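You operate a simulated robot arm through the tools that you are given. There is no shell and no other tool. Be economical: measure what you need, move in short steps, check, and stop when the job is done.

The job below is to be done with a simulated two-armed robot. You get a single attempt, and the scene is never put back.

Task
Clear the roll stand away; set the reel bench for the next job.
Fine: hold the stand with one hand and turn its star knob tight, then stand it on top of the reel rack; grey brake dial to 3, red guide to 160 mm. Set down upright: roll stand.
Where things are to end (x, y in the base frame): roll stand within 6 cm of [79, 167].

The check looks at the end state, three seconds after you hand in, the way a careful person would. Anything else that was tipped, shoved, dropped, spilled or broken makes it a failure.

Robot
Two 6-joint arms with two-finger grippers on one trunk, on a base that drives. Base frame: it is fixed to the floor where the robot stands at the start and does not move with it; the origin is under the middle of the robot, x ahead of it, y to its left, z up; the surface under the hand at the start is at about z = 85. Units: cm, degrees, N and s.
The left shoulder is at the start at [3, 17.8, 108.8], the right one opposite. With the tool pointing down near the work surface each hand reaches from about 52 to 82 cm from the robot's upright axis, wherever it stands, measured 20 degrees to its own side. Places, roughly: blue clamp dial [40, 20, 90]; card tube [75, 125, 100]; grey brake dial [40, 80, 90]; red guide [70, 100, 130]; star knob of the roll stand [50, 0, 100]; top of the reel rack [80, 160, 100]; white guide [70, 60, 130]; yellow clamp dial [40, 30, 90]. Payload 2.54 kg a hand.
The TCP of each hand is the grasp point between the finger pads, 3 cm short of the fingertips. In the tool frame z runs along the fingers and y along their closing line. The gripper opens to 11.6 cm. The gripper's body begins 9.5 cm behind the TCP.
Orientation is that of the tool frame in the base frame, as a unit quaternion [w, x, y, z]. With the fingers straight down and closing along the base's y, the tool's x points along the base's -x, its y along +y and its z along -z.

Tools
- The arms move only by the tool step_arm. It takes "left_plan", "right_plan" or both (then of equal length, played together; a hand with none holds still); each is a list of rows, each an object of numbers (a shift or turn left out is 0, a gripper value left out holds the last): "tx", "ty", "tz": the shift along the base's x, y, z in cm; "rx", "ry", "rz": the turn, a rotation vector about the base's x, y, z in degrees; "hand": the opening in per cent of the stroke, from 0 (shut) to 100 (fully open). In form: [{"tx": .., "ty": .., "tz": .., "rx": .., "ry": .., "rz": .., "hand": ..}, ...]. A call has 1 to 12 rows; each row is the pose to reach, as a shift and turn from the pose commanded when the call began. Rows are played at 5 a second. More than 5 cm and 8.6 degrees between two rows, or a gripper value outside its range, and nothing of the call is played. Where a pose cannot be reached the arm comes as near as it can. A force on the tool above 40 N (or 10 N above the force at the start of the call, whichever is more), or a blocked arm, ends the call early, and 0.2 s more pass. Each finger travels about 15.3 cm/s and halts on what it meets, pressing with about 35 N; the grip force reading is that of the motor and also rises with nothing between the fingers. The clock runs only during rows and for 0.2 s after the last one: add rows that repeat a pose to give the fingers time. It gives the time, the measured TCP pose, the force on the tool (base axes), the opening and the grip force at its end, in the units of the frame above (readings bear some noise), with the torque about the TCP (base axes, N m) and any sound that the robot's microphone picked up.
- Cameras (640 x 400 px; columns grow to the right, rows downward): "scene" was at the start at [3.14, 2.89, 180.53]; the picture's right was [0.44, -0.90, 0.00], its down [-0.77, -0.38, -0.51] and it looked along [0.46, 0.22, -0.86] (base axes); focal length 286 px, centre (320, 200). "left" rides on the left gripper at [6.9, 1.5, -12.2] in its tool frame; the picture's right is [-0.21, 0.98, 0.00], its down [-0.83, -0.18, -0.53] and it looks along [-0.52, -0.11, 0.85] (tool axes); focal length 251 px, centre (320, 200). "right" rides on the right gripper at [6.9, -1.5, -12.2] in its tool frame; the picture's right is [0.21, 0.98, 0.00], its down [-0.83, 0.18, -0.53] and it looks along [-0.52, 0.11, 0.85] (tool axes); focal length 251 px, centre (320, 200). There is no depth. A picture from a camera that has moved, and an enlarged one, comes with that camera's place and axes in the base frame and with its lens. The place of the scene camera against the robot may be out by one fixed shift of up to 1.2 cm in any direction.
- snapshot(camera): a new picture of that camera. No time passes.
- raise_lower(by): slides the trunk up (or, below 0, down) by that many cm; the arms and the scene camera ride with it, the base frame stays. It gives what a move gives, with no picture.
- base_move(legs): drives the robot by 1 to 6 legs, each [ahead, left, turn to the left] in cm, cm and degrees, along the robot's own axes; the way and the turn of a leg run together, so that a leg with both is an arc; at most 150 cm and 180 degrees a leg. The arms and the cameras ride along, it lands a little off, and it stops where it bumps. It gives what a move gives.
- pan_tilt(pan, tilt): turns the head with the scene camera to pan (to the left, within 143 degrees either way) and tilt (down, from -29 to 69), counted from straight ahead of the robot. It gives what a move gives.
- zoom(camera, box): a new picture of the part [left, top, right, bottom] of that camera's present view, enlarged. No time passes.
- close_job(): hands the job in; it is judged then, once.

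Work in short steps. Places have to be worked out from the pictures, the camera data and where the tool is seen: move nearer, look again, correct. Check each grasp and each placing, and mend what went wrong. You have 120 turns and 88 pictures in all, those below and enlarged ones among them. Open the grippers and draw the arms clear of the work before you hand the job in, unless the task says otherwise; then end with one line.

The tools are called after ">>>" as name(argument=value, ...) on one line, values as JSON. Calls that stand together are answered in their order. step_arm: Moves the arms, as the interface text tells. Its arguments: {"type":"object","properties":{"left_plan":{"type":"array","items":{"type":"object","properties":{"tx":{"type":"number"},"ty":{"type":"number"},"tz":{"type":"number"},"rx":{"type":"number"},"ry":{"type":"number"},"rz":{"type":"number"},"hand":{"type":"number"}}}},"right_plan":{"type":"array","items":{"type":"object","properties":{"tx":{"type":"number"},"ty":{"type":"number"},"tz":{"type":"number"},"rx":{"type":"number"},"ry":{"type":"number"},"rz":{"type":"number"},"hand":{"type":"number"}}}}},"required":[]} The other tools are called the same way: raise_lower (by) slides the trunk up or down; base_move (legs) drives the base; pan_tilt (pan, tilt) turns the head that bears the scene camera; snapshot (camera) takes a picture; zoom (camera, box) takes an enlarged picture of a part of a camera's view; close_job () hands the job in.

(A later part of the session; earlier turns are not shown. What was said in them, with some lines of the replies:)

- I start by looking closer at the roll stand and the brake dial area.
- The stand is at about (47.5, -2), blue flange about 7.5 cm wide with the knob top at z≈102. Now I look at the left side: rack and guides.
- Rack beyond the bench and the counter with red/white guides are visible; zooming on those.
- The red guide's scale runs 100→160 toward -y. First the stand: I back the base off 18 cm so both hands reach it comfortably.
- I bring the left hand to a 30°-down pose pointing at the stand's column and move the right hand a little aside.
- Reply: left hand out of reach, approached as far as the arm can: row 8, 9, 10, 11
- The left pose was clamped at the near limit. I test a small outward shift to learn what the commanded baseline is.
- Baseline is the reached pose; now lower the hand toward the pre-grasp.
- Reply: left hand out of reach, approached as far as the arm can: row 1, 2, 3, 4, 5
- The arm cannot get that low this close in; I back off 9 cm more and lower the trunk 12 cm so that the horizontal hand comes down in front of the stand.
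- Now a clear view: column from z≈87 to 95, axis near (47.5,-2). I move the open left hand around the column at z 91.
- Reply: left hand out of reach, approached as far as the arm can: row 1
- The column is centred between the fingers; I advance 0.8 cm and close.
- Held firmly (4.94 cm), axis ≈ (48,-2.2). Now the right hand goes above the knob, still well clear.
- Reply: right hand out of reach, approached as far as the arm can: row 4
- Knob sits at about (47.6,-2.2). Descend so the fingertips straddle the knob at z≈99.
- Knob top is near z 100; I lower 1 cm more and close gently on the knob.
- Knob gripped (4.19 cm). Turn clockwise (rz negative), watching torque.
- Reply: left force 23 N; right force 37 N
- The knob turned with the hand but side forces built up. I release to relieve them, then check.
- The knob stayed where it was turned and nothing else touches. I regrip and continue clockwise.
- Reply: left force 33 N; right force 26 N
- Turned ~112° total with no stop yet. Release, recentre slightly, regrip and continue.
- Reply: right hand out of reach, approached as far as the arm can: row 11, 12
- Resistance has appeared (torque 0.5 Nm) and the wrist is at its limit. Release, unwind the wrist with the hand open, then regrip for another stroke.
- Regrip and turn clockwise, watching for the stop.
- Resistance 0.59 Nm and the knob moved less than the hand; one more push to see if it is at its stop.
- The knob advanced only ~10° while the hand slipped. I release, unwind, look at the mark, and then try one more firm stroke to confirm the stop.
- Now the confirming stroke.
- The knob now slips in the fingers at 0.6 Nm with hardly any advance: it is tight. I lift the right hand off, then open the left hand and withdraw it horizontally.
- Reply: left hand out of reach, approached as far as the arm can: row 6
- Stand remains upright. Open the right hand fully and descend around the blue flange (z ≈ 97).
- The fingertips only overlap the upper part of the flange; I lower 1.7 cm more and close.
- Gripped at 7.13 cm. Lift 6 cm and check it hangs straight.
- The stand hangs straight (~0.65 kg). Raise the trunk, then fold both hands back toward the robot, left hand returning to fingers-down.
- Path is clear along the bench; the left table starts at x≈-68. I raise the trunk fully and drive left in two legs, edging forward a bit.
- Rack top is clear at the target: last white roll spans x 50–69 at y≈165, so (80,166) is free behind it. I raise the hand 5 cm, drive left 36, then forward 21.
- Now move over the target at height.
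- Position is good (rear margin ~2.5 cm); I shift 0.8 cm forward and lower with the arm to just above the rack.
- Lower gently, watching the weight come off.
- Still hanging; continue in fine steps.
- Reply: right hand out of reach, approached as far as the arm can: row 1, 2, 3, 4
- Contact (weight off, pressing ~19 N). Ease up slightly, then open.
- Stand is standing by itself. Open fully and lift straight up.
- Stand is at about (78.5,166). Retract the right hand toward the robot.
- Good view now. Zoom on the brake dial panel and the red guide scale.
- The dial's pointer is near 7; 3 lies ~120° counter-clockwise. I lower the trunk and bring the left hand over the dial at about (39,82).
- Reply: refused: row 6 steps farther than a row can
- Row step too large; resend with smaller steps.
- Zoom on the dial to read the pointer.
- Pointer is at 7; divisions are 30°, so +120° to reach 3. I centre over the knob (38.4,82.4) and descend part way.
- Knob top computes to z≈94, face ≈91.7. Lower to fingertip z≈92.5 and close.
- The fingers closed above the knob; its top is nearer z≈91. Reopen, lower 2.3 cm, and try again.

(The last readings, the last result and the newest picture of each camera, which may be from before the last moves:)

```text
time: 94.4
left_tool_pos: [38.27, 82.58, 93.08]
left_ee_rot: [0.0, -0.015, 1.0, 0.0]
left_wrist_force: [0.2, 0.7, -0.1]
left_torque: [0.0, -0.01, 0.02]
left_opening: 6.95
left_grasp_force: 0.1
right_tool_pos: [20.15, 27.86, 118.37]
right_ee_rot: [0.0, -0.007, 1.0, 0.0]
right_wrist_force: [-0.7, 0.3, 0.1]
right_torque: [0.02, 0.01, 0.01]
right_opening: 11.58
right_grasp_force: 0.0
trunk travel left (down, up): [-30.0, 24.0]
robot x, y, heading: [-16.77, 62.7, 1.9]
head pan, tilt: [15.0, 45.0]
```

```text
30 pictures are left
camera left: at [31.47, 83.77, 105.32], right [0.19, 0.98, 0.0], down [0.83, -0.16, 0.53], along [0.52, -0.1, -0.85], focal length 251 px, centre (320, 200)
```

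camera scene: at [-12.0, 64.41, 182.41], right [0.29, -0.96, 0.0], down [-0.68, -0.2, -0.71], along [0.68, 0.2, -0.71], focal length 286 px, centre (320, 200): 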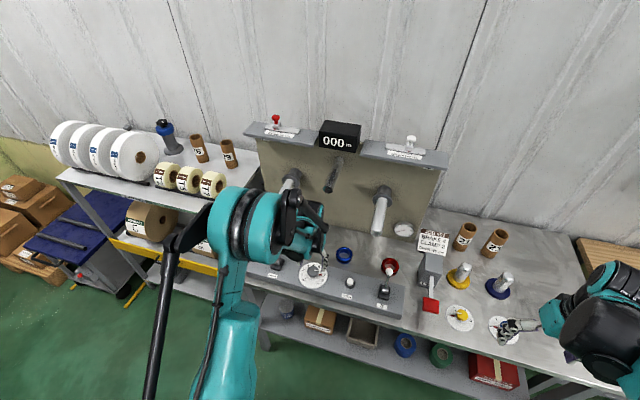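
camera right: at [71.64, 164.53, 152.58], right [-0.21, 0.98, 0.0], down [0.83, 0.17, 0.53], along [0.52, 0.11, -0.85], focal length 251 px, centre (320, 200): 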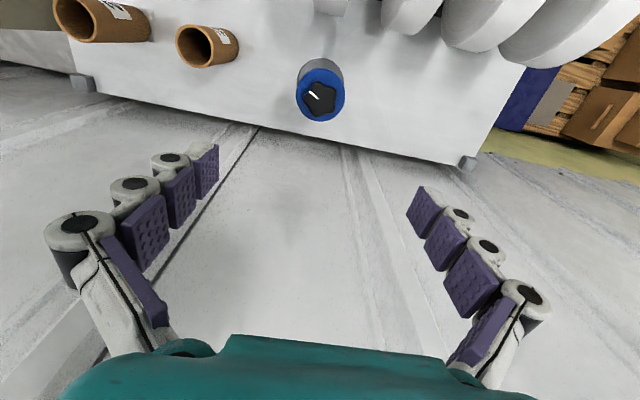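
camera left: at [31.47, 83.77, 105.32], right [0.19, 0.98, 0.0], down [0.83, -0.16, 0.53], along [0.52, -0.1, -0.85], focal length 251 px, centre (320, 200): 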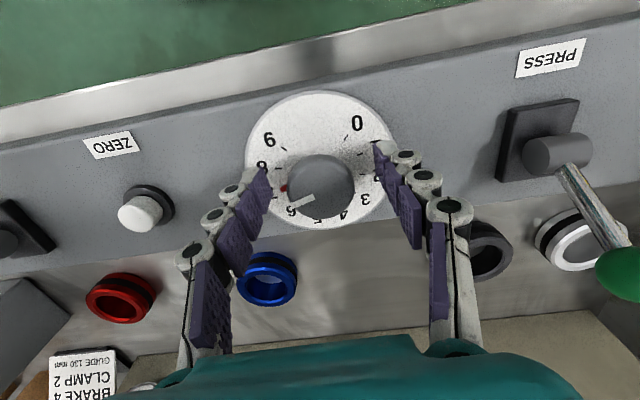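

Knob centre is slightly further ahead; shift +0.7 cm in x, lower 0.5 and close.

>>> step_arm(left_plan=[{"tx": 0.7, "tz": -0.5}, {"tx": 0.7, "tz": -0.5, "hand": 50}, {"tx": 0.7, "tz": -0.5, "hand": 40}, {"tx": 0.7, "tz": -0.5, "hand": 30}, {"tx": 0.7, "tz": -0.5, "hand": 25}, {"tx": 0.7, "tz": -0.5, "hand": 25}])

>>> snapshot(camera="left")

```text
time: 95.8
left_tool_pos: [39.14, 82.31, 92.65]
left_ee_rot: [0.0, -0.015, 1.0, -0.001]
left_wrist_force: [-1.0, -5.6, 1.6]
left_torque: [-0.17, 0.12, -0.03]
left_opening: 3.98
left_grasp_force: 45.7
right_tool_pos: [20.19, 27.65, 118.29]
right_ee_rot: [0.0, -0.006, 1.0, -0.001]
right_wrist_force: [-0.3, 0.0, 0.4]
right_torque: [-0.02, -0.01, 0.01]
right_opening: 11.6
right_grasp_force: 0.1
trunk travel left (down, up): [-30.0, 24.0]
robot x, y, heading: [-16.97, 62.29, 1.6]
head pan, tilt: [15.0, 45.0]
```

```text
29 pictures are left
camera left: at [32.2, 83.69, 104.83], right [0.19, 0.98, 0.0], down [0.83, -0.16, 0.53], along [0.52, -0.1, -0.85], focal length 251 px, centre (320, 200)
```

left: 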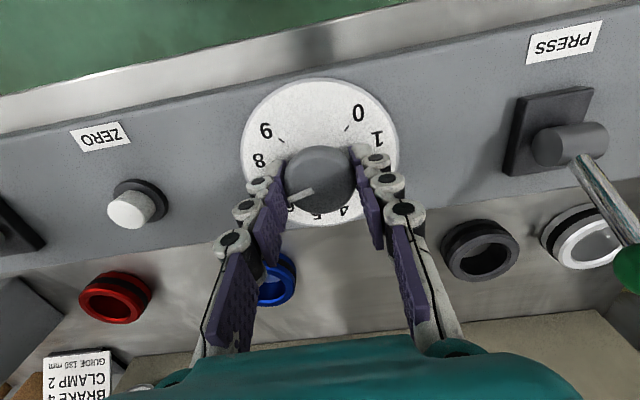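

Gripped (3.98 cm). Turn counter-clockwise 56°.

>>> step_arm(left_plan=[{"rz": 8}, {"rz": 16}, {"rz": 24}, {"rz": 32}, {"rz": 40}, {"rz": 48}, {"rz": 56}, {"rz": 56}])

>>> zoom(camera="left", box=[220, 50, 420, 250])

```text
time: 97.6
left_tool_pos: [38.97, 82.4, 92.65]
left_ee_rot: [-0.001, -0.484, 0.875, 0.0]
left_wrist_force: [-12.4, -5.1, -8.9]
left_torque: [0.04, 0.1, 0.02]
left_opening: 4.03
left_grasp_force: 44.7
right_tool_pos: [19.97, 27.87, 118.37]
right_ee_rot: [0.001, -0.006, 1.0, 0.0]
right_wrist_force: [0.3, -0.1, -0.9]
right_torque: [0.0, 0.01, 0.03]
right_opening: 11.59
right_grasp_force: 0.0
trunk travel left (down, up): [-30.0, 24.0]
robot x, y, heading: [-16.9, 61.95, 1.4]
head pan, tilt: [15.0, 45.0]
```

```text
2.00 times, centred on (320, 150) of left
camera zoom: at [34.15, 77.4, 104.83], right [-0.71, 0.7, 0.0], down [0.59, 0.6, 0.53], along [0.37, 0.38, -0.85], focal length 503 px, centre (320, 300)
```

zoom: 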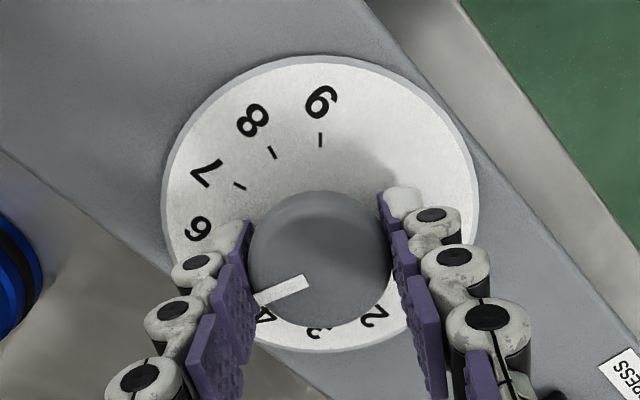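

The knob turns with the hand (the red tick moves with it). Continue another 60°.

>>> step_arm(left_plan=[{"rz": 8}, {"rz": 16}, {"rz": 24}, {"rz": 32}, {"rz": 40}, {"rz": 48}, {"rz": 56}, {"rz": 60}, {"rz": 60}])

>>> step_arm(left_plan=[{"hand": 50}, {"hand": 60}, {"tz": 2, "hand": 60}, {"tz": 5}, {"tz": 7}, {"tz": 7}])

>>> zoom(camera="left", box=[240, 70, 400, 190])

```text
time: 99.6
left_tool_pos: [38.93, 82.39, 92.72]
left_ee_rot: [0.0, 0.856, -0.516, 0.001]
left_wrist_force: [-22.2, -5.2, -10.5]
left_torque: [0.0, 0.2, -0.01]
left_opening: 4.01
left_grasp_force: 45.1
right_tool_pos: [19.91, 27.82, 118.43]
right_ee_rot: [0.001, -0.006, 1.0, -0.001]
right_wrist_force: [0.2, -0.2, 0.0]
right_torque: [-0.01, 0.04, 0.0]
right_opening: 11.56
right_grasp_force: 0.1
trunk travel left (down, up): [-30.0, 24.0]
robot x, y, heading: [-16.88, 62.27, 1.8]
head pan, tilt: [15.0, 45.0]
```

```text
time: 101.0
left_tool_pos: [39.16, 82.52, 99.58]
left_ee_rot: [0.001, 0.856, -0.517, 0.001]
left_wrist_force: [-0.1, 0.9, -0.1]
left_torque: [0.04, 0.01, -0.02]
left_opening: 6.95
left_grasp_force: 0.1
right_tool_pos: [20.18, 27.84, 118.32]
right_ee_rot: [0.0, -0.006, 1.0, 0.0]
right_wrist_force: [0.8, 0.2, 0.8]
right_torque: [-0.01, 0.0, -0.02]
right_opening: 11.6
right_grasp_force: 0.1
trunk travel left (down, up): [-30.0, 24.0]
robot x, y, heading: [-17.01, 62.27, 1.8]
head pan, tilt: [15.0, 45.0]
```

```text
3.33 times, centred on (320, 130) of left
camera zoom: at [41.04, 75.65, 111.72], right [-0.96, -0.26, 0.0], down [-0.22, 0.82, 0.53], along [-0.14, 0.51, -0.85], focal length 838 px, centre (320, 433)
```

zoom: 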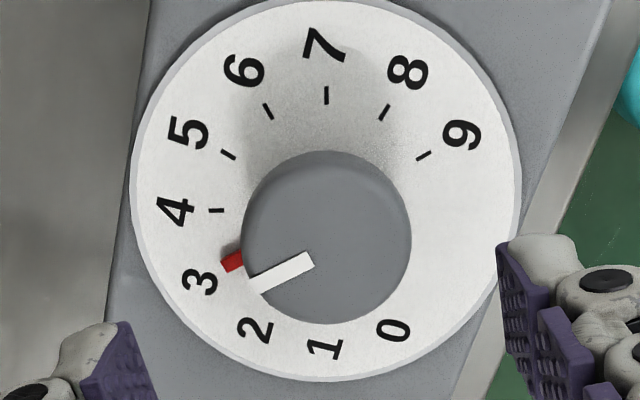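

Red index sits at ≈3.05 — brake dial done. Raise the trunk, then unwind the left wrist while moving back over the panel.

>>> raise_lower(by=23)

>>> step_arm(left_plan=[{"tx": -1, "tz": 2, "rz": -8.5}, {"tx": -2, "tz": 5, "rz": -17}, {"tx": -3, "tz": 8, "rz": -25.5}, {"tx": -4, "tz": 11, "rz": -34}, {"tx": -5, "tz": 14, "rz": -42.5}, {"tx": -6, "tz": 17, "rz": -51}, {"tx": -6, "tz": 20, "rz": -59.5}, {"tx": -6, "tz": 22, "rz": -68}, {"tx": -6, "tz": 24, "rz": -76.5}, {"tx": -6, "tz": 26, "rz": -85}, {"tx": -6, "tz": 28, "rz": -93.5}, {"tx": -6, "tz": 30, "rz": -102}])

>>> step_arm(left_plan=[{"rz": -8.2}, {"rz": -15.5}, {"rz": -15.5}])

```text
time: 103.4
left_tool_pos: [39.1, 82.54, 122.48]
left_ee_rot: [0.0, 0.856, -0.518, 0.0]
left_wrist_force: [0.0, 0.1, 0.1]
left_torque: [-0.03, 0.01, 0.01]
left_opening: 6.93
left_grasp_force: 0.0
right_tool_pos: [20.11, 27.86, 141.31]
right_ee_rot: [0.0, -0.006, 1.0, 0.0]
right_wrist_force: [-0.4, 0.1, 0.0]
right_torque: [0.04, 0.0, 0.0]
right_opening: 11.6
right_grasp_force: 0.1
trunk travel left (down, up): [-53.0, 1.0]
robot x, y, heading: [-16.98, 62.39, 1.3]
head pan, tilt: [15.0, 45.0]
```

```text
time: 106.0
left_tool_pos: [33.3, 82.52, 152.63]
left_ee_rot: [-0.001, -0.136, 0.991, 0.0]
left_wrist_force: [0.0, 0.1, 0.6]
left_torque: [-0.02, -0.01, 0.0]
left_opening: 6.98
left_grasp_force: 0.1
right_tool_pos: [20.19, 27.79, 141.4]
right_ee_rot: [0.0, -0.006, 1.0, 0.0]
right_wrist_force: [-0.4, -0.7, -0.6]
right_torque: [-0.01, 0.03, -0.01]
right_opening: 11.6
right_grasp_force: 0.1
trunk travel left (down, up): [-53.0, 1.0]
robot x, y, heading: [-16.61, 62.28, 1.8]
head pan, tilt: [15.0, 45.0]
```

```text
time: 106.8
left_tool_pos: [33.21, 82.42, 152.58]
left_ee_rot: [-0.001, 0.0, 1.0, 0.0]
left_wrist_force: [0.0, -0.4, -0.3]
left_torque: [0.01, -0.03, -0.02]
left_opening: 6.97
left_grasp_force: 0.0
right_tool_pos: [20.12, 27.85, 141.35]
right_ee_rot: [0.0, -0.006, 1.0, 0.0]
right_wrist_force: [0.6, -0.7, 0.3]
right_torque: [0.03, 0.02, -0.02]
right_opening: 11.62
right_grasp_force: 0.1
trunk travel left (down, up): [-53.0, 1.0]
robot x, y, heading: [-16.57, 62.14, 1.6]
head pan, tilt: [15.0, 45.0]
```

Drive to about (0,80) and look at the red guide from the left hand camera.

>>> base_move(legs=[[0, 18, -1.7], [16, 0, 0]])

>>> snapshot(camera="left")

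>>> snapshot(camera="scene")

```text
time: 109.4
left_tool_pos: [49.44, 99.02, 152.64]
left_ee_rot: [0.001, 0.014, 1.0, 0.0]
left_wrist_force: [-0.3, -1.1, 0.1]
left_torque: [0.02, -0.03, -0.02]
left_opening: 6.94
left_grasp_force: 0.0
right_tool_pos: [34.72, 44.81, 141.43]
right_ee_rot: [0.001, 0.009, 1.0, -0.001]
right_wrist_force: [-0.4, 0.0, 0.3]
right_torque: [-0.01, -0.06, 0.0]
right_opening: 11.61
right_grasp_force: 0.0
trunk travel left (down, up): [-53.0, 1.0]
robot x, y, heading: [-0.99, 80.18, -0.1]
head pan, tilt: [15.0, 45.0]
```

```text
26 pictures are left
camera left: at [42.54, 100.64, 164.86], right [0.24, 0.97, 0.0], down [0.82, -0.2, 0.53], along [0.52, -0.13, -0.85], focal length 251 px, centre (320, 200)
```

left: 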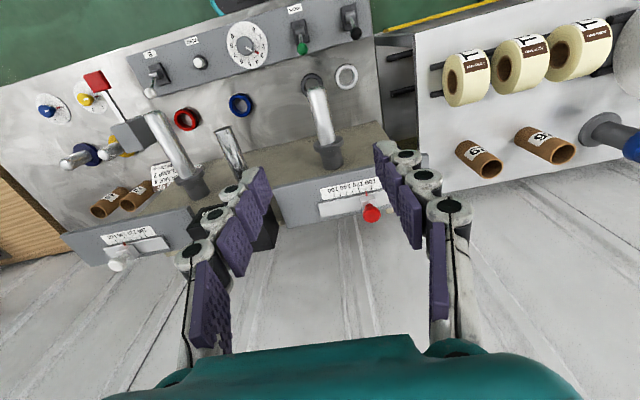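

```text
25 pictures are left
camera scene: at [3.68, 82.27, 205.42], right [0.26, -0.97, 0.0], down [-0.68, -0.18, -0.71], along [0.68, 0.18, -0.71], focal length 286 px, centre (320, 200)
```

scene: 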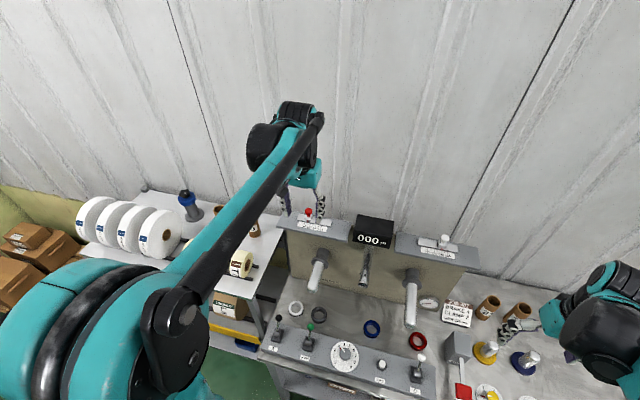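

Zoom on the red guide.

>>> zoom(camera="left", box=[300, 160, 400, 240])

```text
5.00 times, centred on (350, 200) of left
camera zoom: at [42.54, 100.64, 164.86], right [0.24, 0.97, 0.0], down [0.82, -0.2, 0.53], along [0.52, -0.13, -0.85], focal length 1257 px, centre (170, 200)
```

zoom: 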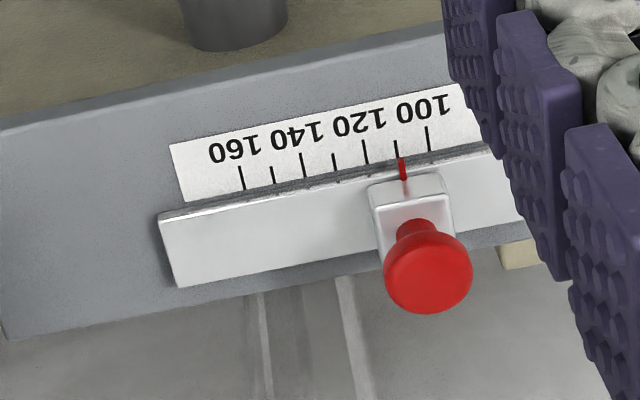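

The guide reads ~109–110; ticks are real-scale so it needs ~5 cm in -y. Move the left hand above the red knob.

>>> step_arm(left_plan=[{"tx": 4.5, "ty": 1}, {"tx": 9, "ty": 2}, {"tx": 13, "ty": 3}, {"tx": 15.9, "ty": 3.7}, {"tx": 15.9, "ty": 3.7, "tz": -4}, {"tx": 15.9, "ty": 3.7, "tz": -8}, {"tx": 15.9, "ty": 3.7, "tz": -8}])

>>> snapshot(camera="left")

```text
time: 111.0
left_tool_pos: [65.53, 102.57, 144.42]
left_ee_rot: [-0.001, 0.013, 1.0, 0.0]
left_wrist_force: [0.1, 0.2, -0.8]
left_torque: [0.0, -0.01, 0.01]
left_opening: 6.94
left_grasp_force: 0.0
right_tool_pos: [35.02, 44.8, 141.29]
right_ee_rot: [0.0, 0.009, 1.0, 0.0]
right_wrist_force: [1.0, 0.2, 0.6]
right_torque: [0.05, 0.0, -0.01]
right_opening: 11.61
right_grasp_force: 0.1
trunk travel left (down, up): [-53.0, 1.0]
robot x, y, heading: [-1.1, 80.38, -0.0]
head pan, tilt: [15.0, 45.0]
```

```text
23 pictures are left
camera left: at [58.88, 104.21, 156.64], right [0.24, 0.97, 0.0], down [0.82, -0.2, 0.53], along [0.52, -0.13, -0.85], focal length 251 px, centre (320, 200)
```

left: 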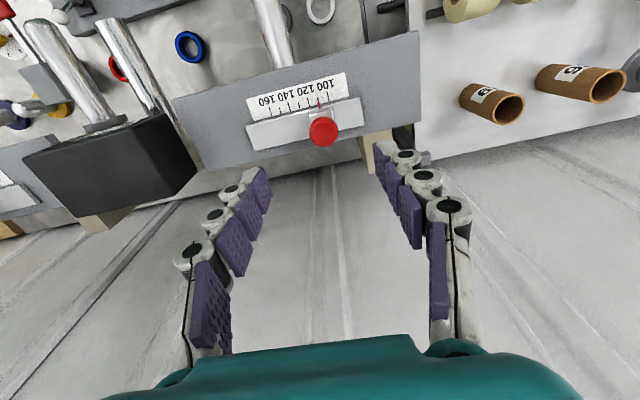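

Knob computed at (65.5,102.8,134). Descend to TCP z≈136 with the hand narrowed to ~5 cm, then check.

>>> step_arm(left_plan=[{"ty": 0.2, "tz": -3.5, "hand": 45}, {"ty": 0.2, "tz": -6.5}, {"ty": 0.2, "tz": -8.4}, {"ty": 0.2, "tz": -8.4}])

>>> snapshot(camera="left")

```text
time: 112.0
left_tool_pos: [65.54, 102.85, 136.17]
left_ee_rot: [-0.001, 0.013, 1.0, 0.0]
left_wrist_force: [-0.5, 0.4, 0.2]
left_torque: [0.01, -0.01, -0.02]
left_opening: 5.18
left_grasp_force: 0.1
right_tool_pos: [35.12, 44.77, 141.29]
right_ee_rot: [0.0, 0.009, 1.0, 0.0]
right_wrist_force: [0.3, 0.3, -0.4]
right_torque: [-0.01, 0.0, 0.0]
right_opening: 11.6
right_grasp_force: 0.0
trunk travel left (down, up): [-53.0, 1.0]
robot x, y, heading: [-1.04, 80.34, -0.1]
head pan, tilt: [15.0, 45.0]
```

```text
22 pictures are left
camera left: at [58.8, 104.53, 148.34], right [0.24, 0.97, 0.0], down [0.82, -0.2, 0.53], along [0.52, -0.13, -0.85], focal length 251 px, centre (320, 200)
```

left: 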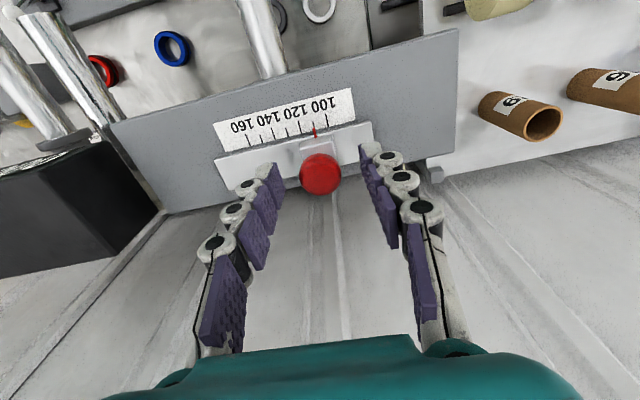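

Centred on the knob. Close.

>>> step_arm(left_plan=[{"hand": 35}, {"hand": 28}, {"hand": 20}, {"hand": 12}, {"hand": 12}])

>>> zoom(camera="left", box=[200, 70, 400, 210])

```text
time: 113.2
left_tool_pos: [65.46, 102.85, 136.14]
left_ee_rot: [-0.001, 0.012, 1.0, 0.0]
left_wrist_force: [0.1, -0.3, -0.9]
left_torque: [0.01, -0.02, -0.04]
left_opening: 2.41
left_grasp_force: 44.6
right_tool_pos: [35.03, 44.79, 141.3]
right_ee_rot: [0.0, 0.009, 1.0, 0.0]
right_wrist_force: [0.2, 0.1, -0.4]
right_torque: [0.06, -0.01, 0.01]
right_opening: 11.57
right_grasp_force: 0.0
trunk travel left (down, up): [-53.0, 1.0]
robot x, y, heading: [-0.9, 80.26, 0.2]
head pan, tilt: [15.0, 45.0]
```

```text
2.86 times, centred on (300, 140) of left
camera zoom: at [58.79, 104.52, 148.38], right [0.24, 0.97, 0.0], down [0.82, -0.2, 0.53], along [0.52, -0.13, -0.85], focal length 718 px, centre (377, 371)
```

zoom: 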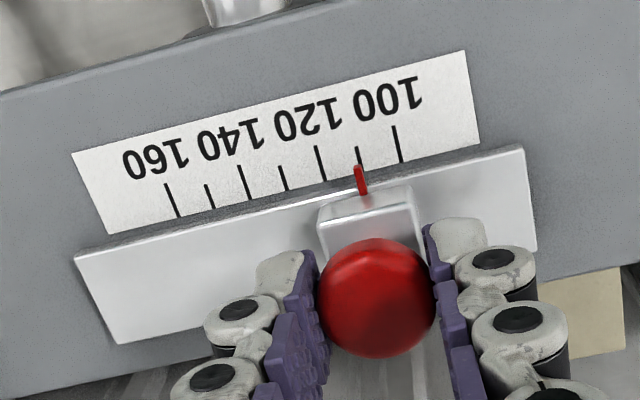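

Gripped; pointer reads 110. Slide -y by 5.0 cm in small steps.

>>> step_arm(left_plan=[{"ty": -0.8}, {"ty": -1.6}, {"ty": -2.4}, {"ty": -3.2}, {"ty": -4}, {"ty": -4.6}, {"ty": -5}, {"ty": -5}])

>>> zoom(camera="left", box=[220, 70, 420, 210])

```text
time: 115.0
left_tool_pos: [65.54, 97.88, 136.25]
left_ee_rot: [0.0, 0.013, 1.0, 0.0]
left_wrist_force: [3.4, 0.0, 13.3]
left_torque: [-0.02, 0.09, 0.01]
left_opening: 2.43
left_grasp_force: 44.8
right_tool_pos: [35.04, 44.84, 141.3]
right_ee_rot: [0.0, 0.009, 1.0, -0.001]
right_wrist_force: [0.2, 0.4, 0.0]
right_torque: [0.0, 0.0, 0.04]
right_opening: 11.6
right_grasp_force: 0.1
trunk travel left (down, up): [-53.0, 1.0]
robot x, y, heading: [-1.05, 80.4, -0.0]
head pan, tilt: [15.0, 45.0]
```

```text
2.86 times, centred on (320, 140) of left
camera zoom: at [58.77, 99.59, 148.36], right [0.24, 0.97, 0.0], down [0.82, -0.2, 0.53], along [0.52, -0.13, -0.85], focal length 718 px, centre (320, 371)
```

zoom: 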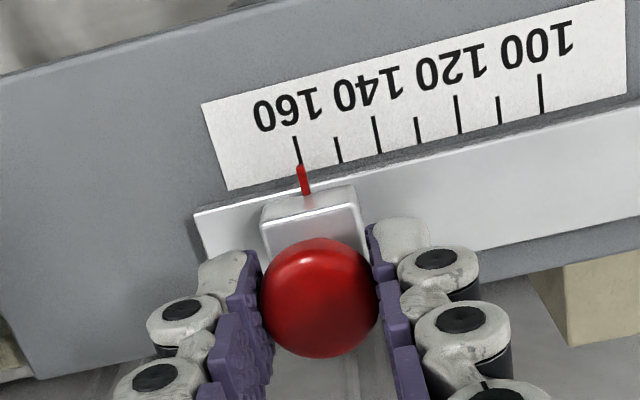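

The pointer lines up with 160. Open and lift straight off, then check.

>>> step_arm(left_plan=[{"hand": 35}, {"hand": 45}, {"hand": 45}, {"tz": 4}, {"tz": 8}, {"tz": 12}, {"tz": 16}, {"tz": 16}])

>>> zoom(camera="left", box=[230, 60, 390, 180])

```text
time: 116.8
left_tool_pos: [65.4, 97.99, 152.31]
left_ee_rot: [-0.002, 0.013, 1.0, 0.0]
left_wrist_force: [0.7, -0.4, 0.9]
left_torque: [-0.03, 0.0, -0.02]
left_opening: 5.23
left_grasp_force: 0.0
right_tool_pos: [35.07, 44.9, 141.34]
right_ee_rot: [0.0, 0.008, 1.0, 0.0]
right_wrist_force: [0.0, 0.2, 0.1]
right_torque: [-0.01, 0.02, -0.04]
right_opening: 11.61
right_grasp_force: 0.1
trunk travel left (down, up): [-53.0, 1.0]
robot x, y, heading: [-1.09, 80.27, 0.2]
head pan, tilt: [15.0, 45.0]
```

```text
3.33 times, centred on (310, 120) of left
camera zoom: at [58.68, 99.62, 164.47], right [0.24, 0.97, 0.0], down [0.82, -0.2, 0.53], along [0.52, -0.13, -0.85], focal length 838 px, centre (353, 467)
```

zoom: 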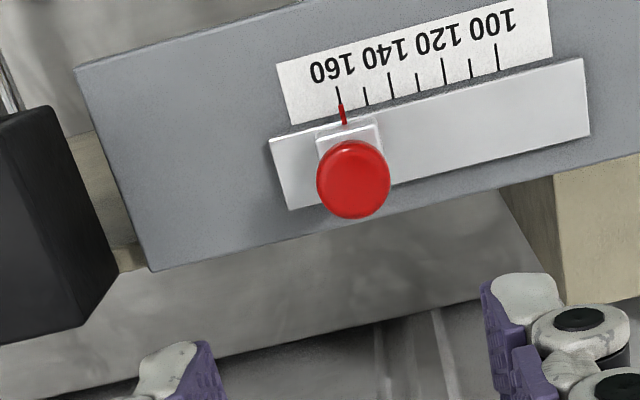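

Guide is at 160. Retract the left arm, back off and take a final look.

>>> step_arm(left_plan=[{"tx": -4.5, "hand": 100}, {"tx": -9}, {"tx": -13.5}, {"tx": -18}, {"tx": -22}, {"tx": -26, "ty": 2}, {"tx": -28, "ty": 5}, {"tx": -28, "ty": 5}])

>>> base_move(legs=[[-18, 0, 0]])

>>> snapshot(camera="scene")

```text
time: 118.6
left_tool_pos: [37.64, 102.98, 152.3]
left_ee_rot: [-0.001, 0.012, 1.0, 0.0]
left_wrist_force: [-0.5, 0.3, -0.7]
left_torque: [0.03, 0.03, -0.02]
left_opening: 11.62
left_grasp_force: 0.0
right_tool_pos: [35.12, 44.75, 141.28]
right_ee_rot: [-0.001, 0.01, 1.0, 0.0]
right_wrist_force: [0.6, -0.1, 0.3]
right_torque: [0.01, 0.06, 0.0]
right_opening: 11.59
right_grasp_force: 0.1
trunk travel left (down, up): [-53.0, 1.0]
robot x, y, heading: [-0.63, 80.32, 0.0]
head pan, tilt: [15.0, 45.0]
```

```text
time: 120.1
left_tool_pos: [19.95, 103.04, 152.19]
left_ee_rot: [-0.001, 0.013, 1.0, 0.0]
left_wrist_force: [0.3, 0.5, 0.7]
left_torque: [0.0, 0.03, 0.01]
left_opening: 11.59
left_grasp_force: 0.0
right_tool_pos: [17.26, 44.81, 141.36]
right_ee_rot: [-0.001, 0.009, 1.0, 0.0]
right_wrist_force: [0.4, -0.3, 0.4]
right_torque: [0.03, 0.04, -0.01]
right_opening: 11.57
right_grasp_force: 0.0
trunk travel left (down, up): [-53.0, 1.0]
robot x, y, heading: [-18.83, 80.22, -0.0]
head pan, tilt: [15.0, 45.0]
```

```text
18 pictures are left
camera scene: at [-13.49, 82.37, 205.4], right [0.26, -0.97, 0.0], down [-0.68, -0.18, -0.71], along [0.68, 0.18, -0.71], focal length 286 px, centre (320, 200)
```

scene: 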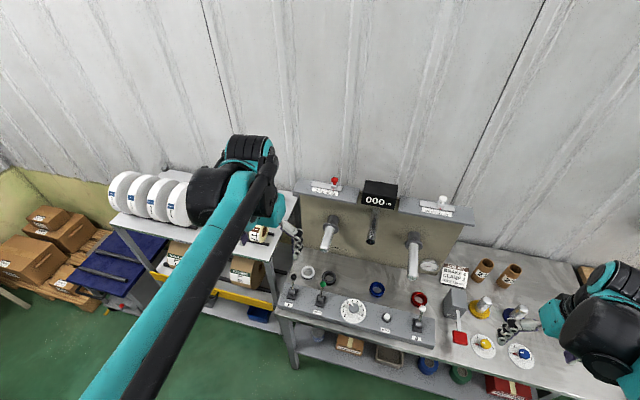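

Check the dial once more, and the other settings nearby.

>>> zoom(camera="scene", box=[320, 290, 384, 330])

>>> zoom(camera="scene", box=[380, 170, 560, 370])

```text
10.00 times, centred on (352, 310) of scene
camera zoom: at [-13.49, 82.37, 205.4], right [0.26, -0.97, 0.0], down [-0.68, -0.18, -0.71], along [0.68, 0.18, -0.71], focal length 2864 px, centre (0, -900)
```

zoom: 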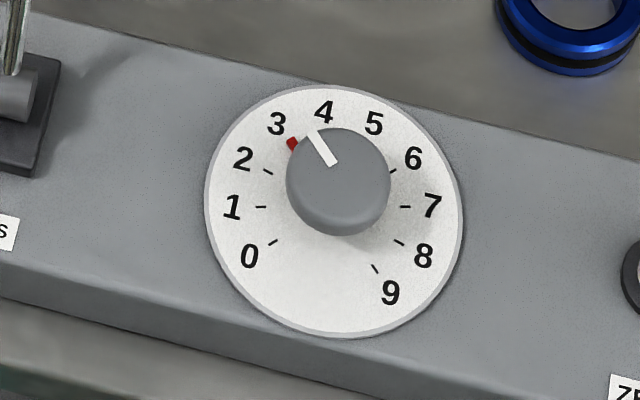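

```text
2.00 times, centred on (470, 270) of scene
camera zoom: at [-13.49, 82.37, 205.4], right [0.26, -0.97, 0.0], down [-0.68, -0.18, -0.71], along [0.68, 0.18, -0.71], focal length 573 px, centre (20, 60)
```

zoom: 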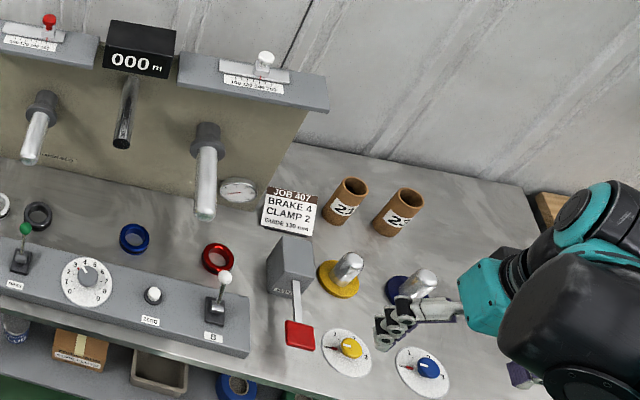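

The dial index sits on 3, the guide is on 160, the stand was upright on the rack in the later views, and both hands are open and clear. I hand the job in.

>>> close_job()

```text
The job is handed in.
```

I tightened the star knob and stood the roll stand upright on the reel rack at about (78.5, 166). The brake dial is at 3 and the red guide at 160 mm; the job is handed in.
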